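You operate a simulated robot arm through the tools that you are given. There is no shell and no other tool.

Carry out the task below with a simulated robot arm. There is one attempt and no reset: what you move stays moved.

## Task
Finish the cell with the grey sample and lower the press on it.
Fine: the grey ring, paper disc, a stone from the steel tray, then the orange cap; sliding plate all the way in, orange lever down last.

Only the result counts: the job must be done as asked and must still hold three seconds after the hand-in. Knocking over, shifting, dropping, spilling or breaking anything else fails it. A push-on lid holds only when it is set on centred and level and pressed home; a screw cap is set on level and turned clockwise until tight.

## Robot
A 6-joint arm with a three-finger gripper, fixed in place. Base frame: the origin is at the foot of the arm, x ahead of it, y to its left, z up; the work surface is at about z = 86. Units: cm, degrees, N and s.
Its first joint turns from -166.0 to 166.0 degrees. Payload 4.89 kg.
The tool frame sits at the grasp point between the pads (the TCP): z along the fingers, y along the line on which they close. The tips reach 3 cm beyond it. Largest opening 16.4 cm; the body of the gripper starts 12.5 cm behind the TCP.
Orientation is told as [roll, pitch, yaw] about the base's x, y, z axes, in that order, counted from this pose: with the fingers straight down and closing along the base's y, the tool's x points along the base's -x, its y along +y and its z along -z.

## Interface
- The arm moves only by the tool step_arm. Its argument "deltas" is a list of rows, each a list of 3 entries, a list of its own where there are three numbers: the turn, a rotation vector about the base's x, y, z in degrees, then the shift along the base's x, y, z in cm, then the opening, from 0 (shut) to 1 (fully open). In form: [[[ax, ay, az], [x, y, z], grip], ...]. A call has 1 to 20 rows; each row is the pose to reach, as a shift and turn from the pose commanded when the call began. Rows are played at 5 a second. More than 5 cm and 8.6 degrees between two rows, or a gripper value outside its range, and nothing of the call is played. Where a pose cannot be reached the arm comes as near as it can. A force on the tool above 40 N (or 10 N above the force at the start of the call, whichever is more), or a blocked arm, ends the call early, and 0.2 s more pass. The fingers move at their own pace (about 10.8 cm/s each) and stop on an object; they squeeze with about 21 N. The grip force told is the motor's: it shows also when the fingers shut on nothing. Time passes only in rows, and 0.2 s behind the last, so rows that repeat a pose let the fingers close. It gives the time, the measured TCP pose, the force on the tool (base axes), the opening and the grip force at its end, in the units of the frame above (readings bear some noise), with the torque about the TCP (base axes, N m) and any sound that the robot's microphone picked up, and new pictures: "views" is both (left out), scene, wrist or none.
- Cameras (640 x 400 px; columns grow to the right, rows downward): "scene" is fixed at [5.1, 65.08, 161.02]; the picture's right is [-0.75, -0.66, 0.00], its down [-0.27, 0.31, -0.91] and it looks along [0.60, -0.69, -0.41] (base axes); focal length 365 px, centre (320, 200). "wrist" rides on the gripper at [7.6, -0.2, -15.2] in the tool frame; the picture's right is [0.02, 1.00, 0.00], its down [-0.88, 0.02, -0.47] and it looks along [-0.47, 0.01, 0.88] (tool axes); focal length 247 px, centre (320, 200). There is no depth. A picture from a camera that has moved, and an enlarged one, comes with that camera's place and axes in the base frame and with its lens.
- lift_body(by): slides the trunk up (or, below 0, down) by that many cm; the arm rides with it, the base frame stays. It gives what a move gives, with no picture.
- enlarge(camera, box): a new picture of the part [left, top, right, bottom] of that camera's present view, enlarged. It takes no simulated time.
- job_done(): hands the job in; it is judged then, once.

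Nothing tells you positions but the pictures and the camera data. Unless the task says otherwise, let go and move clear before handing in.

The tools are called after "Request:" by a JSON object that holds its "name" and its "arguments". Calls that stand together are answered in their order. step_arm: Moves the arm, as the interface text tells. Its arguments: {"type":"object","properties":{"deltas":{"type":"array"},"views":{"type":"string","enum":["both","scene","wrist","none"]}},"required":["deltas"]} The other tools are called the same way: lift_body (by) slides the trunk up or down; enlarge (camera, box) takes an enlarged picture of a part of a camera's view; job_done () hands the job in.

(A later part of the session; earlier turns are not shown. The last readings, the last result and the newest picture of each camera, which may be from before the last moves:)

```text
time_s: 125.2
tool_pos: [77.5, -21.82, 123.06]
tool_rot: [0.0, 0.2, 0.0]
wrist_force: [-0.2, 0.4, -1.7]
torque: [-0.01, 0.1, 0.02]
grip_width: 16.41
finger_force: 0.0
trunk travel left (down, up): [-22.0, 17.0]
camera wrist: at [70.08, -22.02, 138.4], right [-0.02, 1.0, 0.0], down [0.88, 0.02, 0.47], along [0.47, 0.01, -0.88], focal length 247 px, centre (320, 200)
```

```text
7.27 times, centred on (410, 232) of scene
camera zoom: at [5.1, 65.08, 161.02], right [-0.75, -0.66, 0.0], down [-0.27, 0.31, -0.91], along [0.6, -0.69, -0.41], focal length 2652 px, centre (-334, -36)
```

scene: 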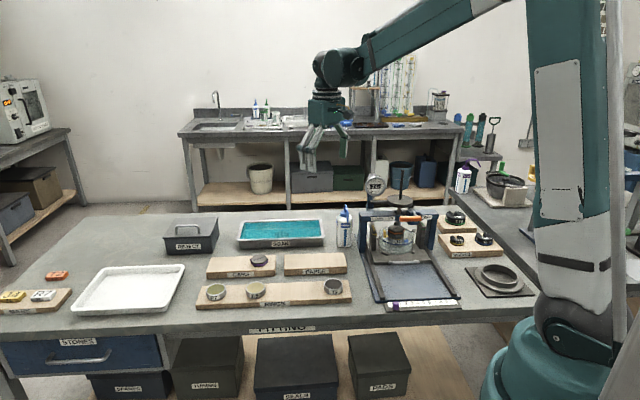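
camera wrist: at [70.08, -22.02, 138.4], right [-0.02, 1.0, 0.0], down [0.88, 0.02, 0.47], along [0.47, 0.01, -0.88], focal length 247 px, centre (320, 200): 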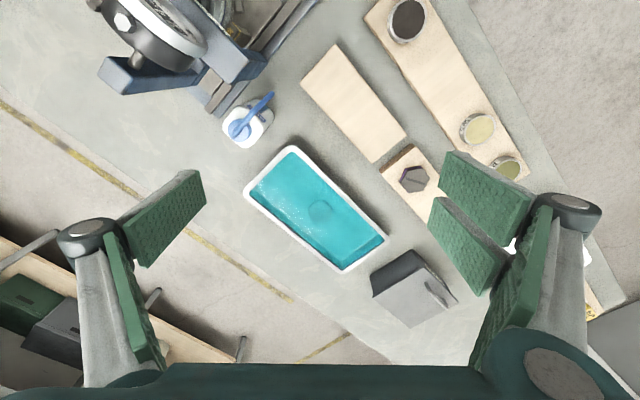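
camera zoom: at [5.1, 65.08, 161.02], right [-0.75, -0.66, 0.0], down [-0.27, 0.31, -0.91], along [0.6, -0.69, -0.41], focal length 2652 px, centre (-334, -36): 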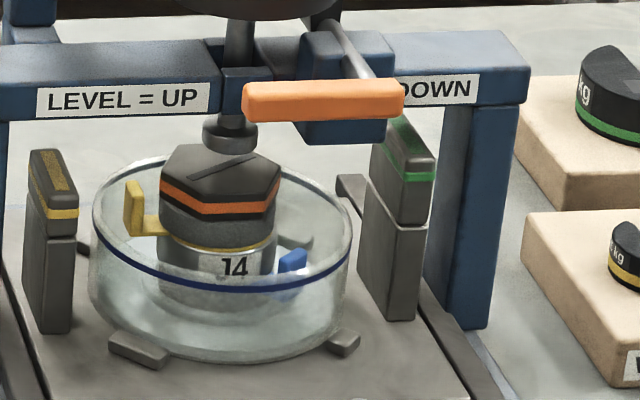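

From behind, about 2.5 cm of base shows past the plate's rear edge and no stop is visible there. I'll take a low oblique look at the foot, cap and plate from the open side to see where things stand.

Request:
{"name": "step_arm", "arguments": {"deltas": [[[0, 0, -7], [-1, 0.5, 0], 1.0], [[0, 0, -14], [-2.2, 1, 0], 1.0], [[0, 0, -21], [-3.4, 1.5, 0], 1.0], [[0, 0, -28], [-4.6, 2, 0], 1.0], [[0, 0, -35], [-5.8, 2.5, -0.5], 1.0], [[0, 0, -42], [-7, 3, -1], 1.0], [[0, 0, -49], [-8.2, 3, -1.5], 1.0], [[0, 0, -56], [-9.6, 3, -2], 1.0], [[0, 0, -63], [-11, 3, -2.5], 1.0], [[0, 0, -70], [-12.5, 2.5, -3.5], 1.0], [[0, 0, -77], [-14, 2, -4.5], 1.0], [[0, 0, -84], [-15.2, 1.5, -5.5], 1.0], [[0, 0, -90], [-16.2, 1, -6], 1.0], [[0, 0, -90], [-16.2, 1, -6], 1.0]], "views": "wrist"}}

```text
time_s: 128.2
tool_pos: [61.39, -20.8, 117.16]
tool_rot: [0.1, 0.2, -90.1]
wrist_force: [0.0, -1.3, 0.7]
torque: [0.0, 0.03, -0.01]
grip_width: 16.41
finger_force: 0.1
trunk travel left (down, up): [-22.0, 17.0]
camera wrist: at [61.25, -13.28, 132.34], right [1.0, 0.02, 0.0], down [0.02, -0.88, 0.47], along [0.01, -0.47, -0.88], focal length 247 px, centre (320, 200)
```

wrist: 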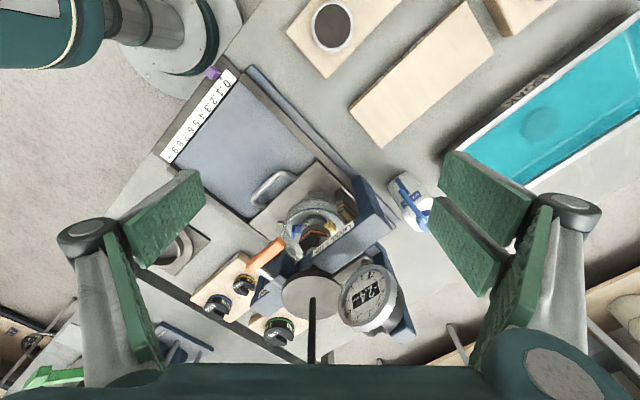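

Request:
{"name": "step_arm", "arguments": {"deltas": [[[-7, 0, 0], [0, 0, -1.5], 1.0], [[-14, 0, 0], [0, 0, -3], 1.0], [[-21, 0, 0], [0, 0, -5], 1.0], [[-28, 0, 0], [0, -0.5, -7], 1.0], [[-34, 0, 0], [0, -1, -9], 1.0], [[-38, 0, 0], [0, -1.2, -10], 1.0], [[-38, 0, 0], [0, -1.2, -10], 1.0]], "views": "both"}}

Request:
{"name": "enlarge", "arguments": {"camera": "wrist", "box": [240, 130, 400, 260]}}

Request:
{"name": "enlarge", "arguments": {"camera": "wrist", "box": [285, 150, 355, 220]}}

```text
time_s: 129.8
tool_pos: [61.33, -22.0, 107.09]
tool_rot: [0.0, -37.9, -90.0]
wrist_force: [0.5, -0.7, -0.4]
torque: [0.0, 0.05, 0.02]
grip_width: 16.42
finger_force: 0.2
trunk travel left (down, up): [-22.0, 17.0]
camera wrist: at [61.25, -6.73, 114.48], right [1.0, 0.02, -0.01], down [0.02, -0.41, 0.91], along [0.01, -0.91, -0.41], focal length 247 px, centre (320, 200)
```

scene: 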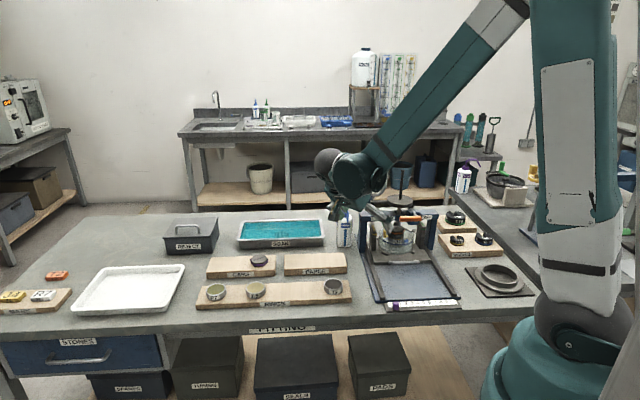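
wrist: 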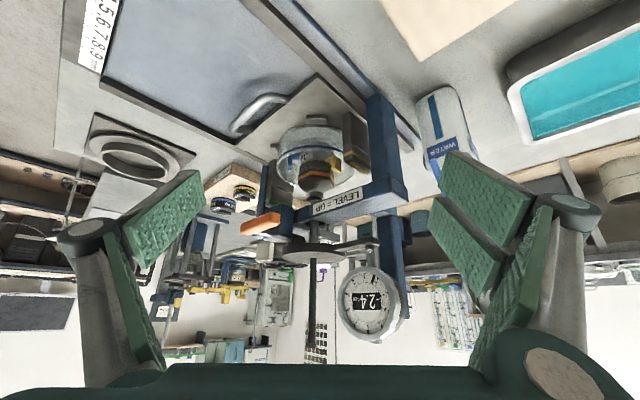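

```text
3.08 times, centred on (320, 195) of wrist
camera zoom: at [61.25, -6.73, 114.48], right [1.0, 0.02, -0.01], down [0.02, -0.41, 0.91], along [0.01, -0.91, -0.41], focal length 760 px, centre (320, 215)
```

zoom: 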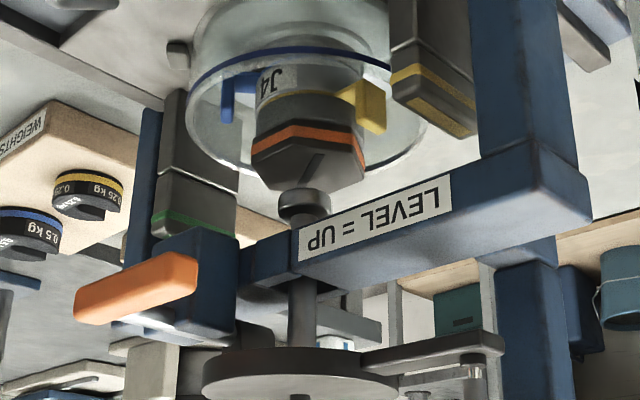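

```text
5.71 times, centred on (320, 185) of wrist
camera zoom: at [61.25, -6.73, 114.48], right [1.0, 0.02, -0.01], down [0.02, -0.41, 0.91], along [0.01, -0.91, -0.41], focal length 1411 px, centre (320, 286)
```

zoom: 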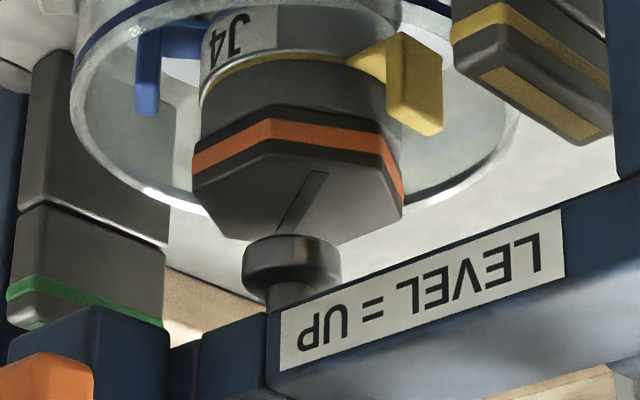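

This oblique view shows the foot almost above the cap, and correcting my earlier rod estimate gives only about 2–5 mm difference. The plate seems to be at its end stop, but it may have rebounded slightly, so I'll go back and give the handle a gentle second push to confirm.

Request:
{"name": "step_arm", "arguments": {"deltas": [[[7, 0, 0], [0, 0.2, 1.5], 0.8], [[14, 0, 0], [0, 0.4, 3], 0.5], [[21, 0, 0], [0, 0.6, 5], 0.2], [[28, 0, 0], [0, 0.8, 7], 0.0], [[34, 0, 0], [0, 1, 9], 0.0], [[38, 0, 0], [0, 1.2, 10], 0.0], [[38, 0, 0], [0, 1.2, 10], 0.0]], "views": "none"}}

```text
time_s: 131.4
tool_pos: [61.46, -20.82, 117.23]
tool_rot: [0.0, 0.4, -90.1]
wrist_force: [-0.1, 0.0, -0.9]
torque: [0.03, -0.02, 0.0]
grip_width: 0.0
finger_force: 21.4
trunk travel left (down, up): [-22.0, 17.0]
```

Request:
{"name": "step_arm", "arguments": {"deltas": [[[0, 0, 5], [-1.7, 0.3, 0], 0.0], [[0, 0, 10], [-3.6, 0.6, 0], 0.0], [[0, 0, 15], [-5.6, 0.8, 0], 0.0], [[0, 0, 20], [-7.8, 0.8, -0.5], 0.0], [[0, 0, 25], [-10, 0.4, -1.5], 0.0], [[0, 0, 30], [-12, -0.4, -3], 0.0], [[0, 0, 35], [-13.8, -1.6, -5], 0.0], [[0, 0, 40], [-15.4, -3.2, -7.5], 0.0], [[0, 0, 45], [-16.6, -4.6, -10], 0.0], [[0, 0, 45], [-17.1, -5.2, -13], 0.0], [[0, 0, 45], [-17.1, -5.2, -13], 0.0]], "views": "both"}}

Request:
{"name": "enlarge", "arguments": {"camera": "wrist", "box": [200, 150, 440, 390]}}

```text
time_s: 133.8
tool_pos: [44.11, -25.86, 103.98]
tool_rot: [0.1, 0.1, -45.0]
wrist_force: [-0.2, -0.8, -1.0]
torque: [0.05, 0.04, 0.02]
grip_width: 0.01
finger_force: 20.8
trunk travel left (down, up): [-22.0, 17.0]
camera wrist: at [38.79, -20.75, 119.26], right [0.69, 0.72, 0.0], down [0.64, -0.61, 0.47], along [0.34, -0.32, -0.88], focal length 247 px, centre (320, 200)
```

scene: 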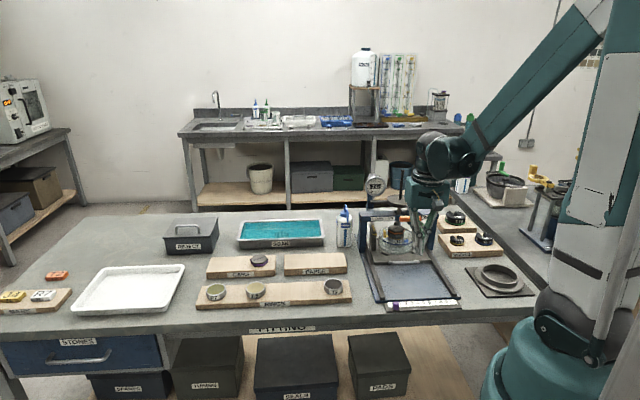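
wrist: 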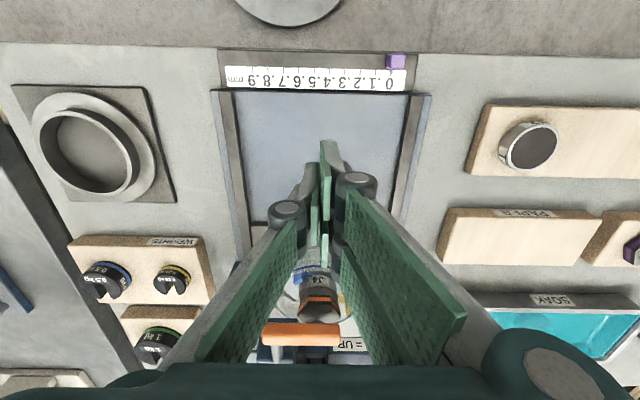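

```text
1.67 times, centred on (320, 270) of wrist
camera zoom: at [38.79, -20.75, 119.26], right [0.69, 0.72, 0.0], down [0.64, -0.61, 0.47], along [0.34, -0.32, -0.88], focal length 412 px, centre (320, 83)
```

zoom: 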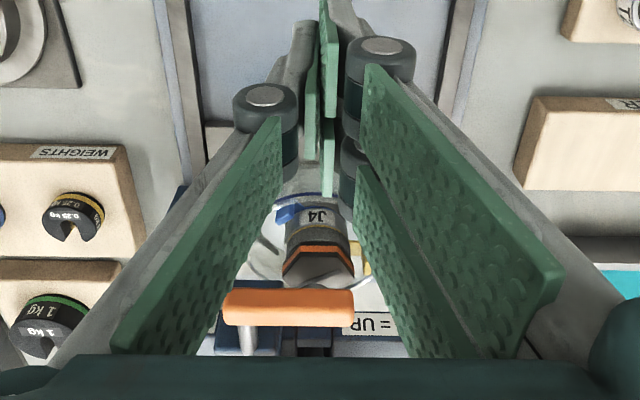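

Request:
{"name": "step_arm", "arguments": {"deltas": [[[0, 0, 0], [0, 0, -2], 0.0], [[0, 0, 0], [0, 0, -4], 0.0], [[0, 0, 0], [0, 0, -6], 0.0], [[0, 0, 0], [0, 0, -8], 0.0], [[0, 0, 0], [0, 0, -10], 0.0], [[0, 0, 0], [0, 0, -11.5], 0.0], [[0, 0, 0], [0, 0, -12.2], 0.0], [[0, 0, 0], [0.5, -0.5, -12.2], 0.0], [[0, 0, 0], [1.2, -1.2, -12.2], 0.0], [[0, 0, 0], [2, -2, -12.2], 0.0], [[0, 0, 0], [2.8, -2.8, -12.2], 0.0], [[0, 0, 0], [3.4, -3.4, -12.2], 0.0], [[0, 0, 0], [3.8, -3.8, -12.2], 0.0], [[0, 0, 0], [3.8, -3.8, -12.2], 0.0]], "views": "none"}}

```text
time_s: 136.8
tool_pos: [48.1, -29.76, 91.98]
tool_rot: [0.0, 0.2, -45.1]
wrist_force: [-0.1, 0.4, -0.1]
torque: [-0.03, 0.0, 0.05]
grip_width: 0.0
finger_force: 20.7
trunk travel left (down, up): [-22.0, 17.0]
```

Request:
{"name": "step_arm", "arguments": {"deltas": [[[0, 0, 0], [0.15, -0.15, 0], 0.0], [[0, 0, 0], [0.3, -0.3, 0], 0.0], [[0, 0, 0], [0.45, -0.45, 0], 0.0], [[0, 0, 0], [0.55, -0.55, 0], 0.0], [[0, 0, 0], [0.62, -0.62, 0], 0.0], [[0, 0, 0], [0.69, -0.69, 0], 0.0], [[0, 0, 0], [0.76, -0.76, 0], 0.0], [[0, 0, 0], [0.83, -0.83, 0], 0.0], [[0, 0, 0], [0.9, -0.9, 0], 0.0]], "views": "none"}}

```text
time_s: 138.8
tool_pos: [48.81, -30.5, 91.97]
tool_rot: [0.0, 0.2, -45.0]
wrist_force: [-17.6, 22.0, -10.2]
torque: [0.6, 0.53, 0.18]
grip_width: 0.0
finger_force: 20.6
trunk travel left (down, up): [-22.0, 17.0]
```

The second push stops at exactly the same point with a firm reaction, so the plate is at its end stop, all the way in. Now I'll back off, rise, and go above the orange lever handle (around u 8.8, z 104).

Request:
{"name": "step_arm", "arguments": {"deltas": [[[0, 0, 0], [-0.4, 0.4, 0], 0.0], [[0, 0, 0], [-1.2, 1.2, 0], 0.0], [[0, 0, 0], [-2.4, 2.4, 0.5], 0.0], [[0, 0, 0], [-3.4, 3.4, 2.5], 0.0], [[0, 0, 0], [-3.8, 3.8, 5.5], 0.0], [[0, 0, 0], [-3.8, 3.8, 9], 0.0], [[0, 0, 0], [-3.8, 3.8, 12.5], 0.0], [[0, 0, 0], [-3.8, 3.8, 16], 0.0], [[0, 0, 0], [-3.8, 3.8, 19], 0.0], [[0, 0, 0], [-3.4, 3.4, 21], 0.0], [[0, 0, 0], [-3, 3, 21], 0.0], [[0, 0, 0], [-3, 3, 21], 0.0]], "views": "both"}}

Request:
{"name": "enlarge", "arguments": {"camera": "wrist", "box": [200, 180, 440, 370]}}

Request:
{"name": "enlarge", "arguments": {"camera": "scene", "box": [360, 170, 440, 260]}}

```text
time_s: 141.4
tool_pos: [45.76, -27.65, 112.98]
tool_rot: [-0.1, 0.2, -45.0]
wrist_force: [-0.4, -0.2, 0.1]
torque: [0.0, 0.0, 0.03]
grip_width: 0.01
finger_force: 21.6
trunk travel left (down, up): [-22.0, 17.0]
camera wrist: at [40.45, -22.43, 128.21], right [0.69, 0.72, 0.0], down [0.64, -0.61, 0.47], along [0.34, -0.32, -0.88], focal length 247 px, centre (320, 200)
```

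scene: 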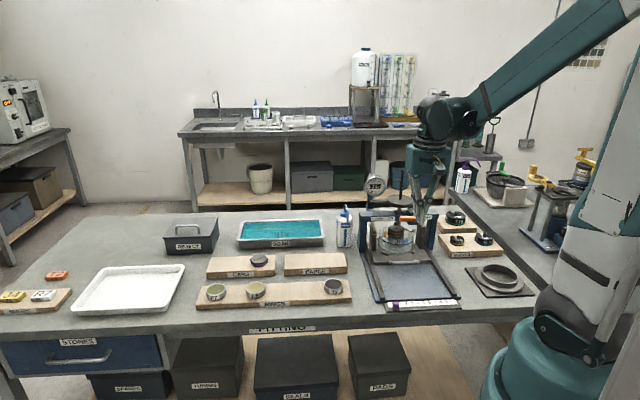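
wrist: 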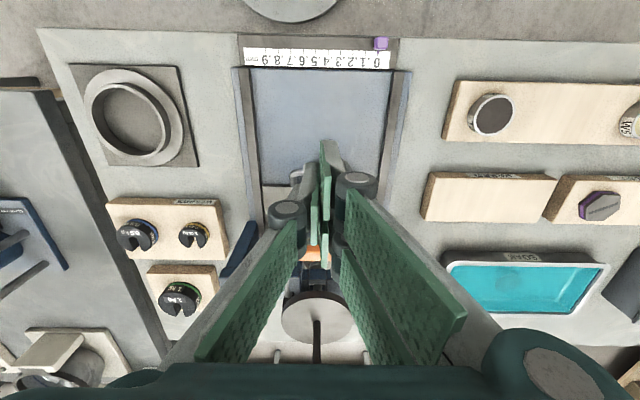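

```text
2.11 times, centred on (320, 275) of wrist
camera zoom: at [40.45, -22.43, 128.21], right [0.69, 0.72, 0.0], down [0.64, -0.61, 0.47], along [0.34, -0.32, -0.88], focal length 520 px, centre (320, 42)
```

zoom: 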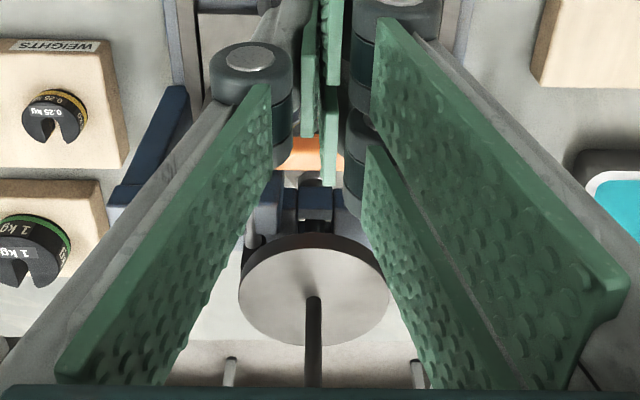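

```text
4.44 times, centred on (400, 215) of scene
camera zoom: at [5.1, 65.08, 161.02], right [-0.75, -0.66, 0.0], down [-0.27, 0.31, -0.91], along [0.6, -0.69, -0.41], focal length 1621 px, centre (-36, 133)
```

zoom: 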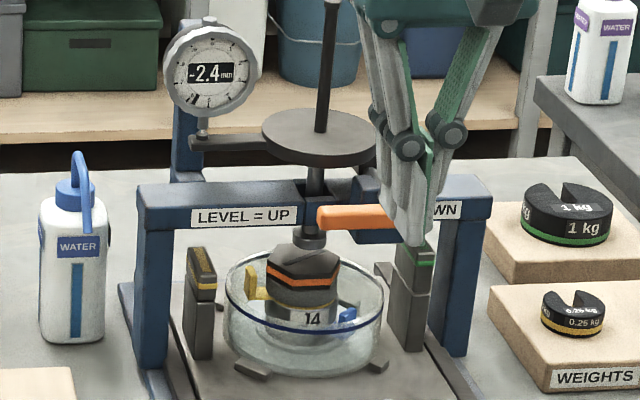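

Request:
{"name": "step_arm", "arguments": {"deltas": [[[0, 0, 0], [1.5, -1.2, 0], 0.0], [[0, 0, 0], [3.5, -2.9, 0], 0.0], [[0, 0, 0], [5.6, -4.7, 0], 0.0], [[0, 0, 0], [7.6, -6.4, 0], 0.0], [[0, 0, 0], [9.2, -7.7, -0.5], 0.0], [[0, 0, 0], [9.83, -8.27, -1], 0.0], [[0, 0, 0], [9.83, -8.27, -1], 0.0]], "views": "both"}}

Request:
{"name": "enlarge", "arguments": {"camera": "wrist", "box": [200, 110, 440, 290]}}

Request:
{"name": "enlarge", "arguments": {"camera": "scene", "box": [360, 170, 440, 260]}}

```text
time_s: 143.0
tool_pos: [55.71, -36.06, 111.81]
tool_rot: [0.0, 0.1, -45.0]
wrist_force: [0.1, 0.2, -0.7]
torque: [0.04, 0.04, 0.02]
grip_width: 0.0
finger_force: 20.8
trunk travel left (down, up): [-22.0, 17.0]
camera wrist: at [50.36, -30.86, 127.06], right [0.69, 0.72, 0.0], down [0.64, -0.61, 0.47], along [0.34, -0.32, -0.88], focal length 247 px, centre (320, 200)
```

scene: 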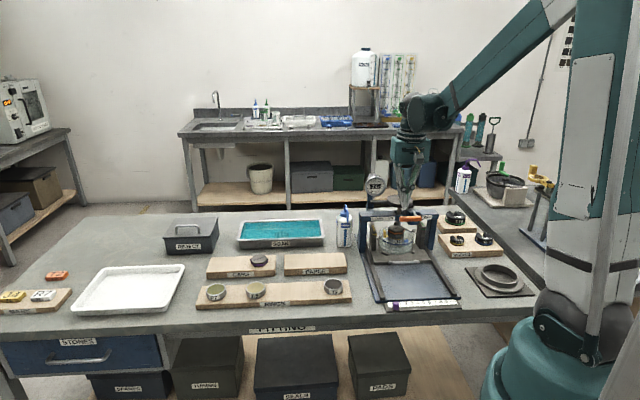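
wrist: 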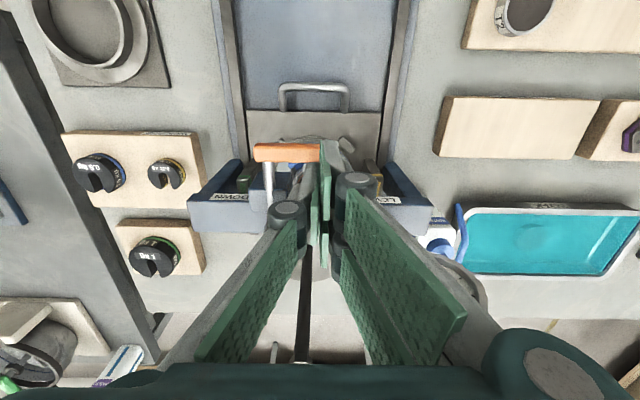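

```text
2.22 times, centred on (320, 200) of wrist
camera zoom: at [50.36, -30.86, 127.06], right [0.69, 0.72, 0.0], down [0.64, -0.61, 0.47], along [0.34, -0.32, -0.88], focal length 549 px, centre (320, 200)
```

zoom: 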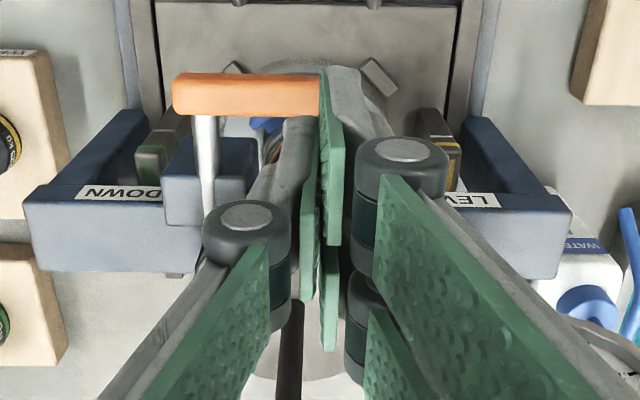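

```text
4.44 times, centred on (400, 215) of scene
camera zoom: at [5.1, 65.08, 161.02], right [-0.75, -0.66, 0.0], down [-0.27, 0.31, -0.91], along [0.6, -0.69, -0.41], focal length 1621 px, centre (-36, 133)
```

zoom: 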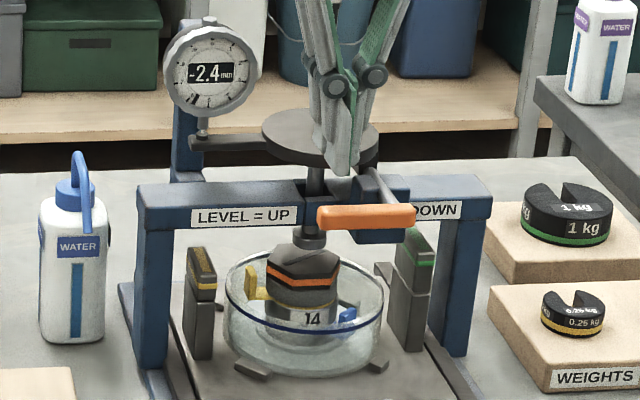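

The handle runs from about 6.4 cm to the left up to just under the fingers. I'll shift so the tips sit fully on the handle and descend until contact.

Request:
{"name": "step_arm", "arguments": {"deltas": [[[0, 0, 0], [-1.13, -0.57, 0], 0.0], [[0, 0, 0], [-1.13, -0.57, -1], 0.0], [[0, 0, 0], [-1.13, -0.57, -2], 0.0], [[0, 0, 0], [-1.13, -0.57, -3], 0.0], [[0, 0, 0], [-1.13, -0.57, -3], 0.0]], "views": "both"}}

Request:
{"name": "enlarge", "arguments": {"camera": "wrist", "box": [200, 110, 440, 290]}}

Request:
{"name": "enlarge", "arguments": {"camera": "scene", "box": [370, 190, 430, 250]}}

```text
time_s: 144.2
tool_pos: [54.65, -36.54, 108.92]
tool_rot: [0.0, 0.1, -45.0]
wrist_force: [0.4, 0.3, -0.9]
torque: [-0.02, 0.03, 0.02]
grip_width: 0.0
finger_force: 20.9
trunk travel left (down, up): [-22.0, 17.0]
camera wrist: at [49.23, -31.34, 124.18], right [0.69, 0.72, 0.0], down [0.64, -0.61, 0.47], along [0.34, -0.32, -0.88], focal length 247 px, centre (320, 200)
```

scene: 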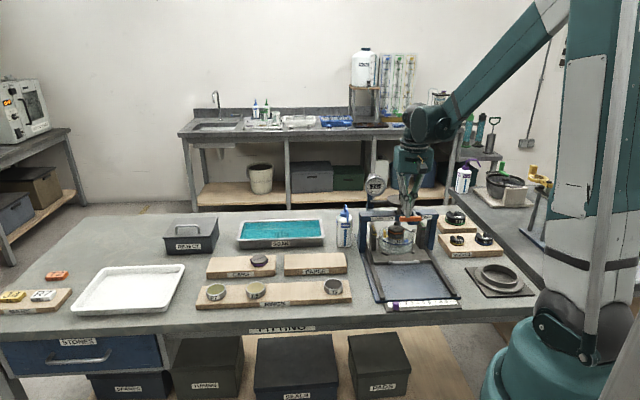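
wrist: 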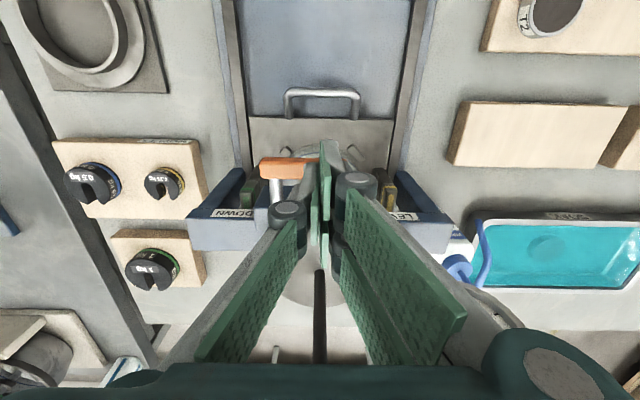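

```text
2.22 times, centred on (320, 200) of wrist
camera zoom: at [49.23, -31.34, 124.18], right [0.69, 0.72, 0.0], down [0.64, -0.61, 0.47], along [0.34, -0.32, -0.88], focal length 549 px, centre (320, 200)
```

zoom: 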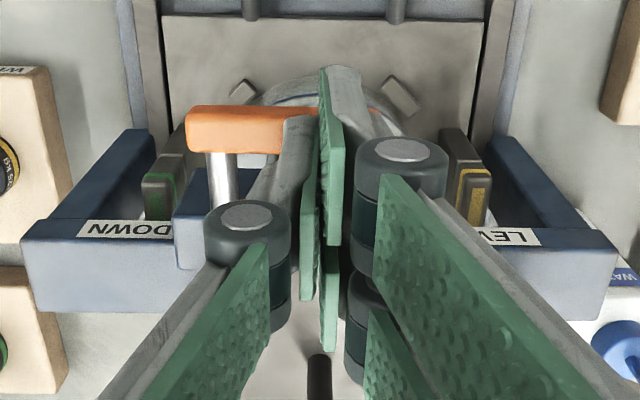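

```text
6.67 times, centred on (400, 220) of scene
camera zoom: at [5.1, 65.08, 161.02], right [-0.75, -0.66, 0.0], down [-0.27, 0.31, -0.91], along [0.6, -0.69, -0.41], focal length 2431 px, centre (-213, 67)
```

zoom: 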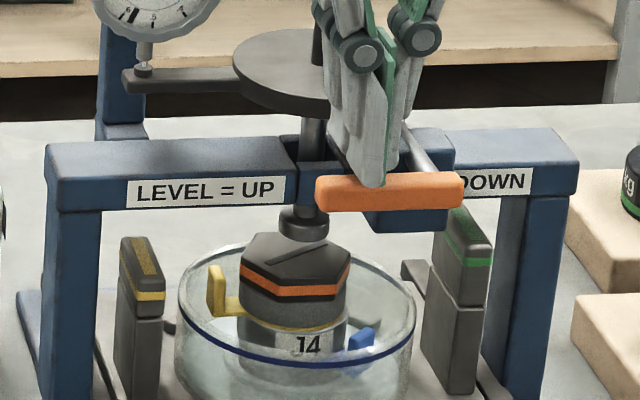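

Request:
{"name": "step_arm", "arguments": {"deltas": [[[0, 0, 0], [0, 0, -0.3], 0.0], [[0, 0, 0], [0, 0, -0.6], 0.0], [[0, 0, 0], [0, 0, -0.9], 0.0], [[0, 0, 0], [0, 0, -1.2], 0.0], [[0, 0, 0], [0, 0, -1.5], 0.0]], "views": "both"}}

Request:
{"name": "enlarge", "arguments": {"camera": "scene", "box": [370, 190, 430, 250]}}

Request:
{"name": "enlarge", "arguments": {"camera": "wrist", "box": [200, 110, 440, 290]}}

```text
time_s: 145.4
tool_pos: [54.62, -36.6, 107.46]
tool_rot: [0.0, 0.2, -45.0]
wrist_force: [0.9, 1.5, 2.4]
torque: [0.06, -0.09, 0.0]
grip_width: 0.02
finger_force: 20.8
trunk travel left (down, up): [-22.0, 17.0]
camera wrist: at [49.2, -31.35, 122.71], right [0.69, 0.72, 0.0], down [0.64, -0.61, 0.47], along [0.34, -0.32, -0.88], focal length 247 px, centre (320, 200)
```

scene: 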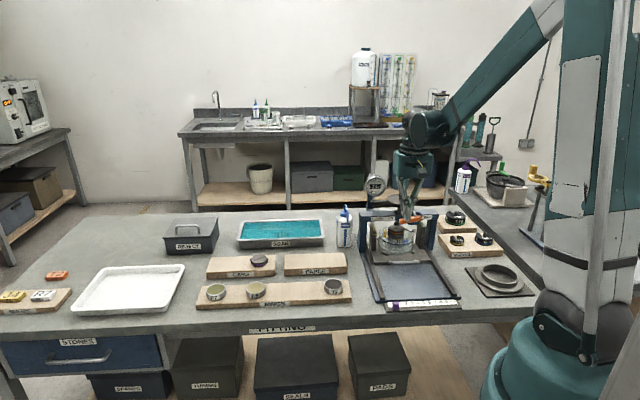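
wrist: 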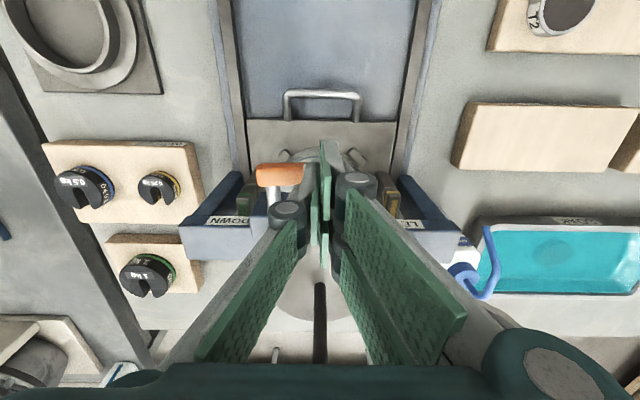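

```text
6.67 times, centred on (400, 220) of scene
camera zoom: at [5.1, 65.08, 161.02], right [-0.75, -0.66, 0.0], down [-0.27, 0.31, -0.91], along [0.6, -0.69, -0.41], focal length 2431 px, centre (-213, 67)
```

zoom: 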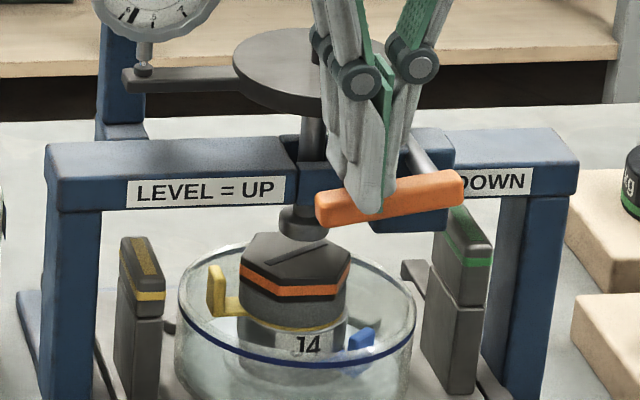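

```text
2.22 times, centred on (320, 200) of wrist
camera zoom: at [49.2, -31.35, 122.71], right [0.69, 0.72, 0.0], down [0.64, -0.61, 0.47], along [0.34, -0.32, -0.88], focal length 549 px, centre (320, 200)
```

zoom: 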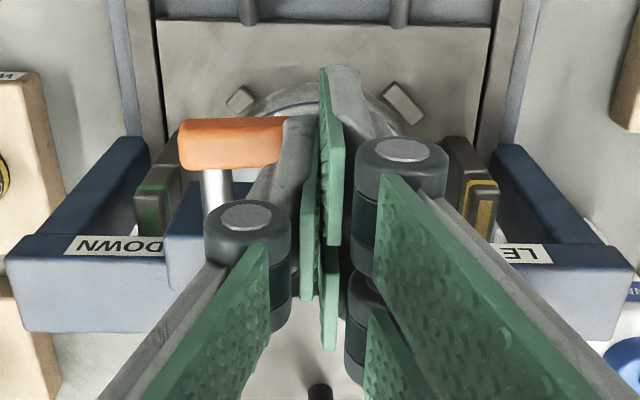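

The lever turns out to rotate about the silver shaft: the handle's free left end swings down. I'll follow that arc with the fingertips, kept slightly forward so they clear the blue block.

Request:
{"name": "step_arm", "arguments": {"deltas": [[[0, 0, 0], [0, 0, 0.5], 0.0], [[0, 0, 0], [-0.52, 0.87, 0.5], 0.0], [[0, 0, 0], [-0.52, 0.87, 0.1], 0.0], [[0, 0, 0], [-0.52, 0.87, -0.24], 0.0], [[0, 0, 0], [-0.52, 0.87, -0.5], 0.0], [[0, 0, 0], [-0.52, 0.87, -0.78], 0.0], [[0, 0, 0], [-0.56, 0.83, -1.05], 0.0], [[0, 0, 0], [-0.59, 0.79, -1.31], 0.0], [[0, 0, 0], [-0.65, 0.73, -1.5], 0.0], [[0, 0, 0], [-0.71, 0.68, -1.66], 0.0], [[0, 0, 0], [-0.71, 0.68, -1.66], 0.0]], "views": "both"}}

Request:
{"name": "enlarge", "arguments": {"camera": "scene", "box": [370, 190, 430, 250]}}

Request:
{"name": "enlarge", "arguments": {"camera": "wrist", "box": [200, 110, 440, 290]}}

```text
time_s: 147.8
tool_pos: [54.0, -35.79, 105.88]
tool_rot: [-0.1, 0.2, -45.1]
wrist_force: [0.0, -0.4, -0.6]
torque: [-0.03, -0.01, 0.0]
grip_width: 0.0
finger_force: 21.0
trunk travel left (down, up): [-22.0, 17.0]
camera wrist: at [48.55, -30.69, 121.0], right [0.69, 0.72, 0.0], down [0.64, -0.61, 0.47], along [0.34, -0.32, -0.88], focal length 247 px, centre (320, 200)
```

scene: 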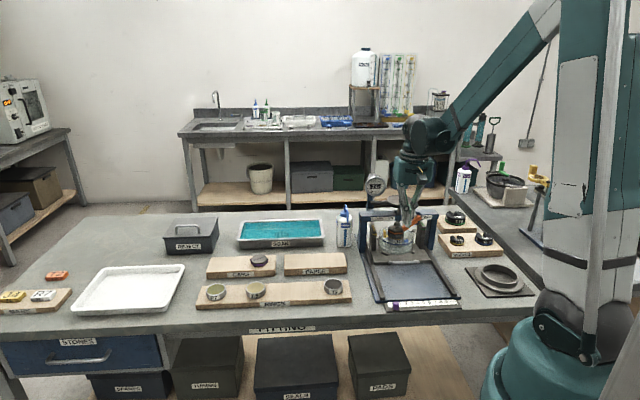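
wrist: 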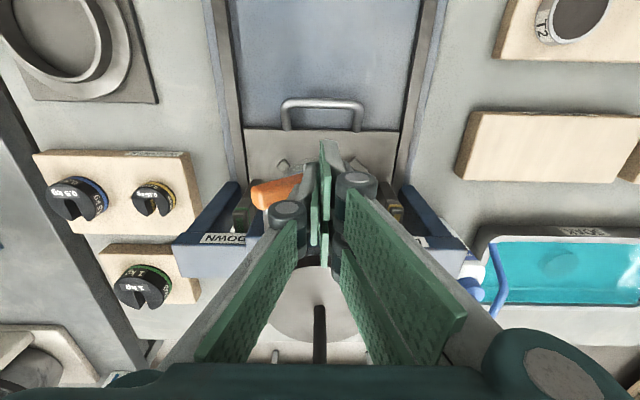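

```text
6.67 times, centred on (400, 220) of scene
camera zoom: at [5.1, 65.08, 161.02], right [-0.75, -0.66, 0.0], down [-0.27, 0.31, -0.91], along [0.6, -0.69, -0.41], focal length 2431 px, centre (-213, 67)
```

zoom: 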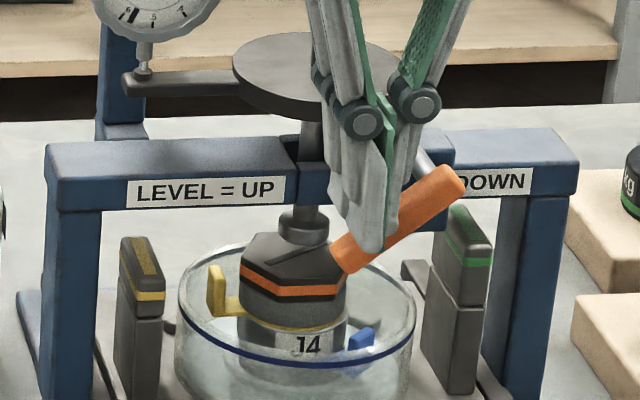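

```text
2.22 times, centred on (320, 200) of wrist
camera zoom: at [48.55, -30.69, 121.0], right [0.69, 0.72, 0.0], down [0.64, -0.61, 0.47], along [0.34, -0.32, -0.88], focal length 549 px, centre (320, 200)
```

zoom: 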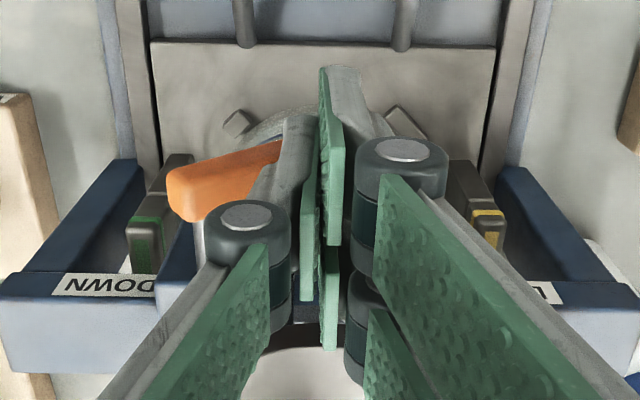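

The lever follows well, now about 40° down with almost no force. Continuing along the arc.

Request:
{"name": "step_arm", "arguments": {"deltas": [[[0, 0, 0], [-0.11, -0.11, -0.39], 0.0], [[0, 0, 0], [-0.26, -0.26, -0.7], 0.0], [[0, 0, 0], [-0.36, -0.36, -0.86], 0.0], [[0, 0, 0], [-0.47, -0.47, -1.02], 0.0], [[0, 0, 0], [-0.57, -0.57, -1.15], 0.0], [[0, 0, 0], [-0.67, -0.67, -1.27], 0.0], [[0, 0, 0], [-0.67, -0.67, -1.27], 0.0]], "views": "both"}}

Request:
{"name": "enlarge", "arguments": {"camera": "scene", "box": [360, 175, 440, 250]}}

Request:
{"name": "enlarge", "arguments": {"camera": "wrist", "box": [200, 110, 440, 290]}}

```text
time_s: 149.4
tool_pos: [53.32, -36.57, 104.48]
tool_rot: [0.0, 0.1, -44.9]
wrist_force: [-0.1, -0.2, -0.6]
torque: [-0.03, -0.01, 0.01]
grip_width: 0.0
finger_force: 21.4
trunk travel left (down, up): [-22.0, 17.0]
camera wrist: at [47.84, -31.37, 119.79], right [0.69, 0.72, 0.0], down [0.64, -0.61, 0.47], along [0.34, -0.32, -0.88], focal length 247 px, centre (320, 200)
```

scene: 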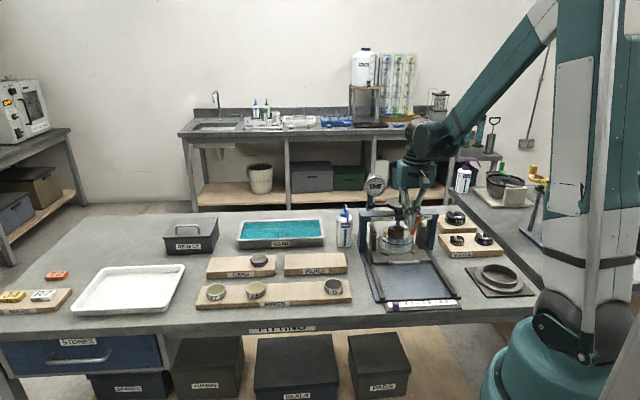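
wrist: 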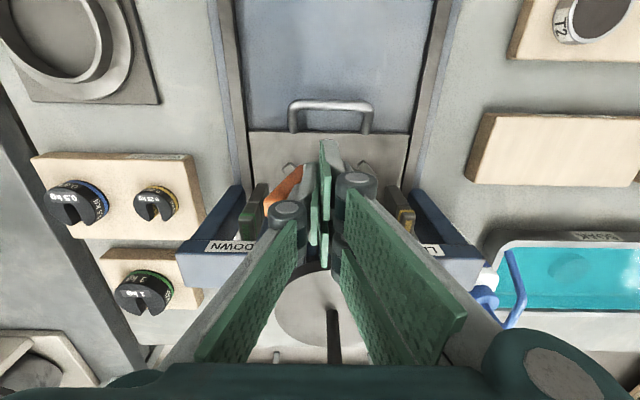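

```text
5.33 times, centred on (400, 212) of scene
camera zoom: at [5.1, 65.08, 161.02], right [-0.75, -0.66, 0.0], down [-0.27, 0.31, -0.91], along [0.6, -0.69, -0.41], focal length 1945 px, centre (-107, 133)
```

zoom: 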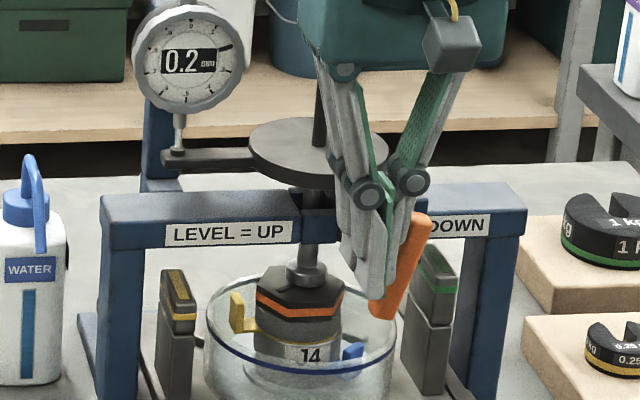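

```text
2.22 times, centred on (320, 200) of wrist
camera zoom: at [47.84, -31.37, 119.79], right [0.69, 0.72, 0.0], down [0.64, -0.61, 0.47], along [0.34, -0.32, -0.88], focal length 549 px, centre (320, 200)
```

zoom: 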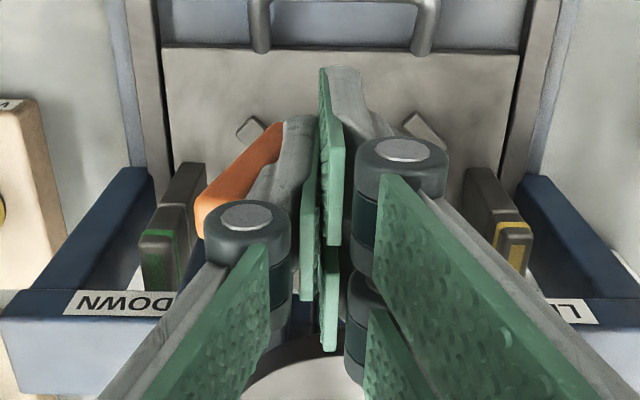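

The dial jumped from -2.4 to 0.2 and the foot has come down onto the cap. The lever is about 70° down, so I'll carry it on to its stop.

Request:
{"name": "step_arm", "arguments": {"deltas": [[[0, 0, 0], [-0.13, -0.13, -0.12], 0.0], [[0, 0, 0], [-0.25, -0.25, -0.23], 0.0], [[0, 0, 0], [-0.37, -0.37, -0.32], 0.0], [[0, 0, 0], [-0.49, -0.49, -0.4], 0.0], [[0, 0, 0], [-0.64, -0.64, -0.47], 0.0], [[0, 0, 0], [-0.78, -0.78, -0.53], 0.0], [[0, 0, 0], [-0.78, -0.78, -0.53], 0.0]], "views": "both"}}

Request:
{"name": "enlarge", "arguments": {"camera": "scene", "box": [360, 175, 440, 250]}}

Request:
{"name": "enlarge", "arguments": {"camera": "wrist", "box": [200, 110, 440, 290]}}

```text
time_s: 150.2
tool_pos: [53.25, -36.63, 104.27]
tool_rot: [0.2, 0.2, -44.8]
wrist_force: [11.6, 13.4, 13.4]
torque: [-0.24, 0.21, -0.02]
grip_width: 0.0
finger_force: 20.9
trunk travel left (down, up): [-22.0, 17.0]
stopped in row 4: the force on the tool passed its limit at 51 N (the readings are from after the stop); the commanded pose is now the measured one
camera wrist: at [47.68, -31.49, 119.55], right [0.69, 0.72, 0.0], down [0.64, -0.61, 0.47], along [0.34, -0.32, -0.88], focal length 247 px, centre (320, 200)
```

scene: 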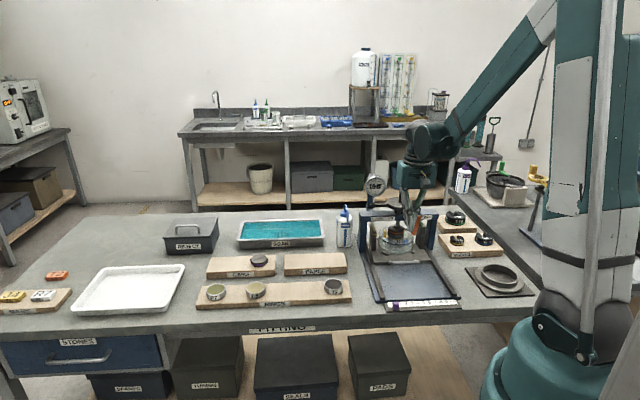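
wrist: 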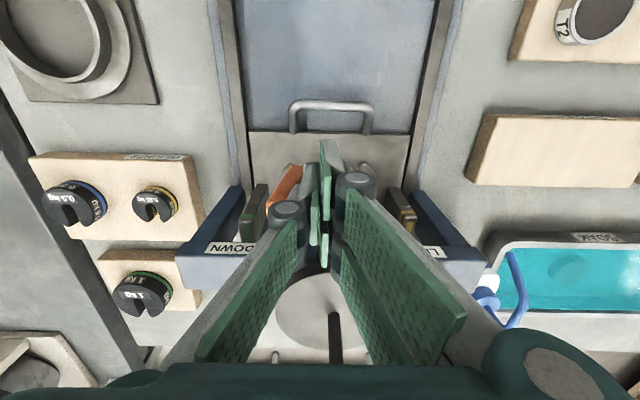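

```text
5.33 times, centred on (400, 212) of scene
camera zoom: at [5.1, 65.08, 161.02], right [-0.75, -0.66, 0.0], down [-0.27, 0.31, -0.91], along [0.6, -0.69, -0.41], focal length 1945 px, centre (-107, 133)
```

zoom: 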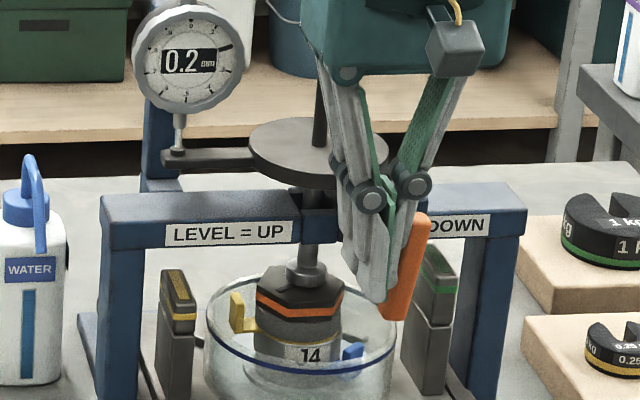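

```text
2.22 times, centred on (320, 200) of wrist
camera zoom: at [47.68, -31.49, 119.55], right [0.69, 0.72, 0.0], down [0.64, -0.61, 0.47], along [0.34, -0.32, -0.88], focal length 549 px, centre (320, 200)
```

zoom: 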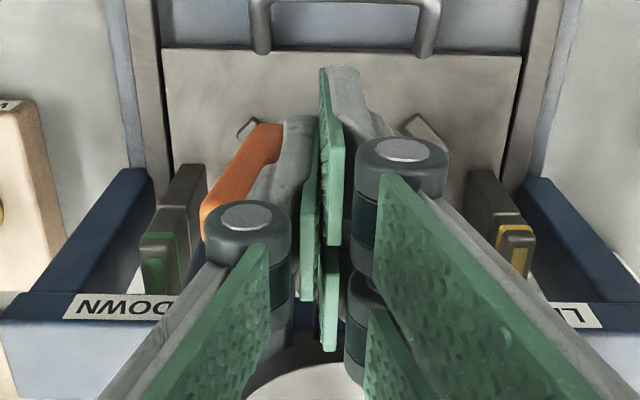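

The lever is hard against its down stop, and the foot is pressing on the cap (dial 0.2 mm). I'll back away carefully: off the handle, then up and out.

Request:
{"name": "step_arm", "arguments": {"deltas": [[[0, 0, 0], [0.2, 0.2, 0.3], 0.0], [[0, 0, 0], [0.5, 0.5, 0.8], 0.0], [[0, 0, 0], [0.8, 0.8, 1.8], 0.0], [[0, 0, 0], [0.3, 1.3, 3.5], 0.0], [[0, 0, 0], [-0.7, 2.3, 5.5], 0.0], [[0, 0, 0], [-2.2, 3.8, 8], 0.0], [[0, 0, 0], [-4.2, 5.8, 10], 0.0], [[0, 0, 0], [-6.2, 7.8, 12], 0.0], [[0, 0, 0], [-8.7, 10.3, 13], 0.0], [[0, 0, 0], [-11.2, 12.8, 13], 0.0], [[0, 0, 0], [-13.7, 15.3, 13], 0.0], [[0, 0, 0], [-13.7, 15.3, 13], 0.0]], "views": "both"}}

Request:
{"name": "enlarge", "arguments": {"camera": "scene", "box": [360, 175, 440, 265]}}

Request:
{"name": "enlarge", "arguments": {"camera": "scene", "box": [385, 215, 430, 260]}}

```text
time_s: 152.8
tool_pos: [39.2, -21.49, 117.23]
tool_rot: [0.1, 0.2, -44.8]
wrist_force: [-1.8, 1.0, -0.2]
torque: [-0.04, -0.11, 0.04]
grip_width: 0.0
finger_force: 21.3
trunk travel left (down, up): [-22.0, 17.0]
camera wrist: at [33.7, -16.26, 132.37], right [0.69, 0.72, 0.0], down [0.64, -0.61, 0.47], along [0.34, -0.32, -0.88], focal length 247 px, centre (320, 200)
```

scene: 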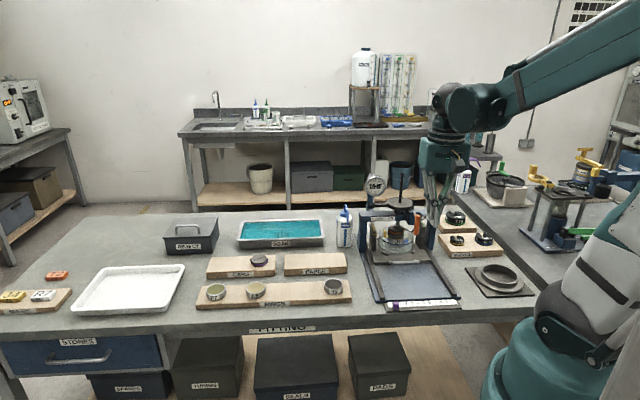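
wrist: 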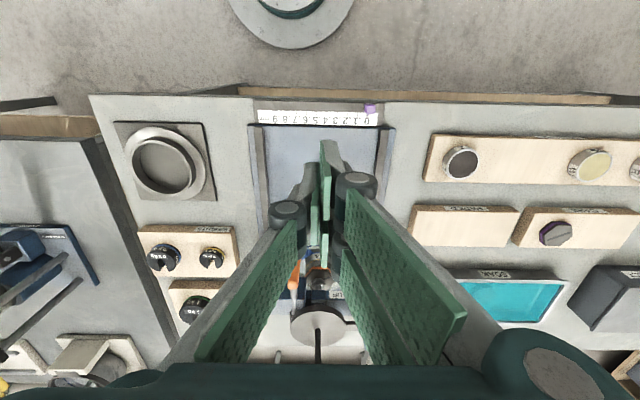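

```text
4.44 times, centred on (400, 220) of scene
camera zoom: at [5.1, 65.08, 161.02], right [-0.75, -0.66, 0.0], down [-0.27, 0.31, -0.91], along [0.6, -0.69, -0.41], focal length 1621 px, centre (-36, 111)
```

zoom: 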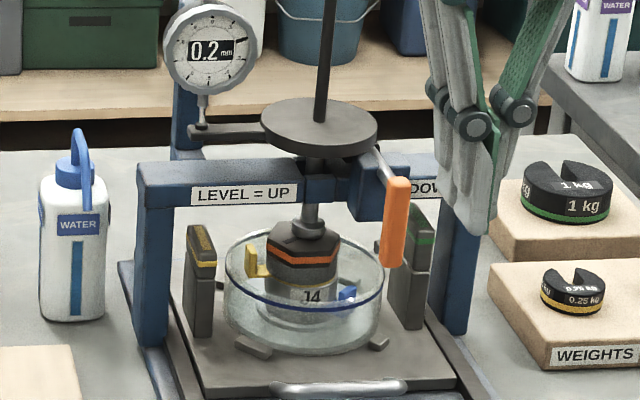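

```text
8.89 times, centred on (408, 238) of scene
camera zoom: at [5.1, 65.08, 161.02], right [-0.75, -0.66, 0.0], down [-0.27, 0.31, -0.91], along [0.6, -0.69, -0.41], focal length 3242 px, centre (-458, -133)
```

zoom: 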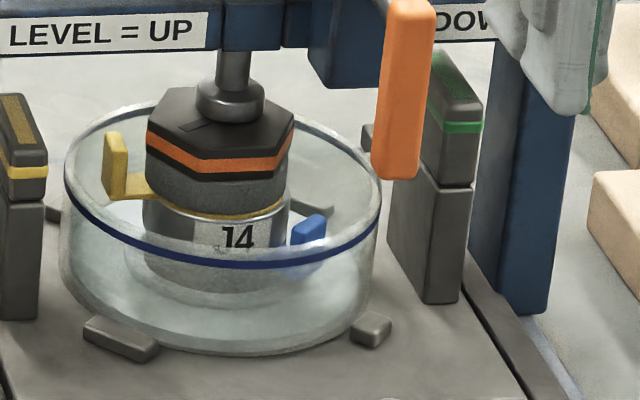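

The lever hangs fully down and the press foot is on the cap. The foot looks a bit behind the cap's centre, so I'll look closer before deciding whether the plate is truly all the way in.

Request:
{"name": "enlarge", "arguments": {"camera": "scene", "box": [392, 215, 418, 240]}}

Request:
{"name": "enlarge", "arguments": {"camera": "scene", "box": [355, 195, 400, 260]}}

Request:
{"name": "enlarge", "arguments": {"camera": "wrist", "box": [230, 80, 400, 370]}}

```text
16.00 times, centred on (405, 228) of scene
camera zoom: at [5.1, 65.08, 161.02], right [-0.75, -0.66, 0.0], down [-0.27, 0.31, -0.91], along [0.6, -0.69, -0.41], focal length 5835 px, centre (-1040, -240)
```

zoom: 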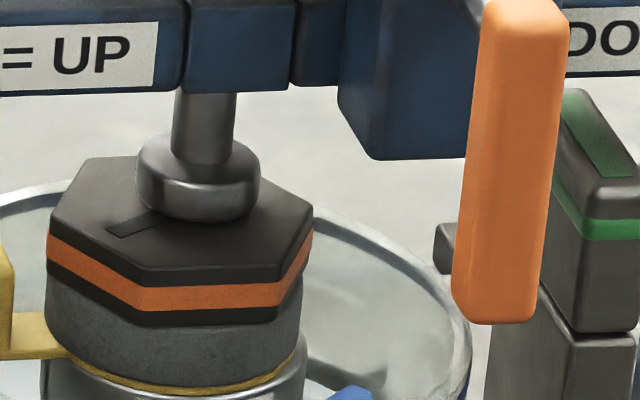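

```text
6.15 times, centred on (378, 228) of scene
camera zoom: at [5.1, 65.08, 161.02], right [-0.75, -0.66, 0.0], down [-0.27, 0.31, -0.91], along [0.6, -0.69, -0.41], focal length 2244 px, centre (-34, 31)
```

zoom: 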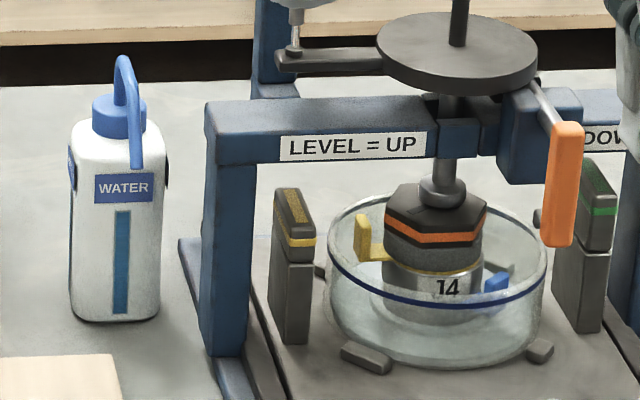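

```text
1.38 times, centred on (315, 225) of wrist
camera zoom: at [33.7, -16.26, 132.37], right [0.69, 0.72, 0.0], down [0.64, -0.61, 0.47], along [0.34, -0.32, -0.88], focal length 341 px, centre (327, 166)
```

zoom: 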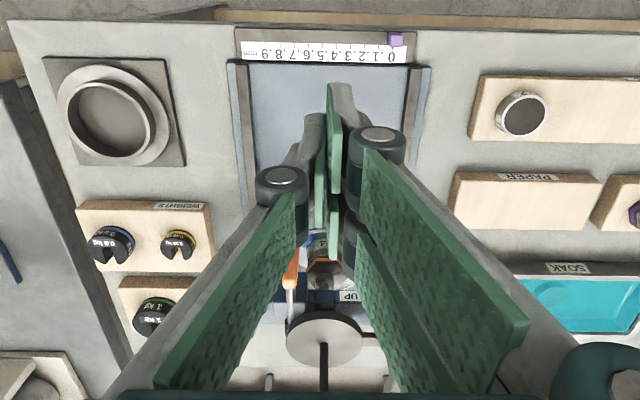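

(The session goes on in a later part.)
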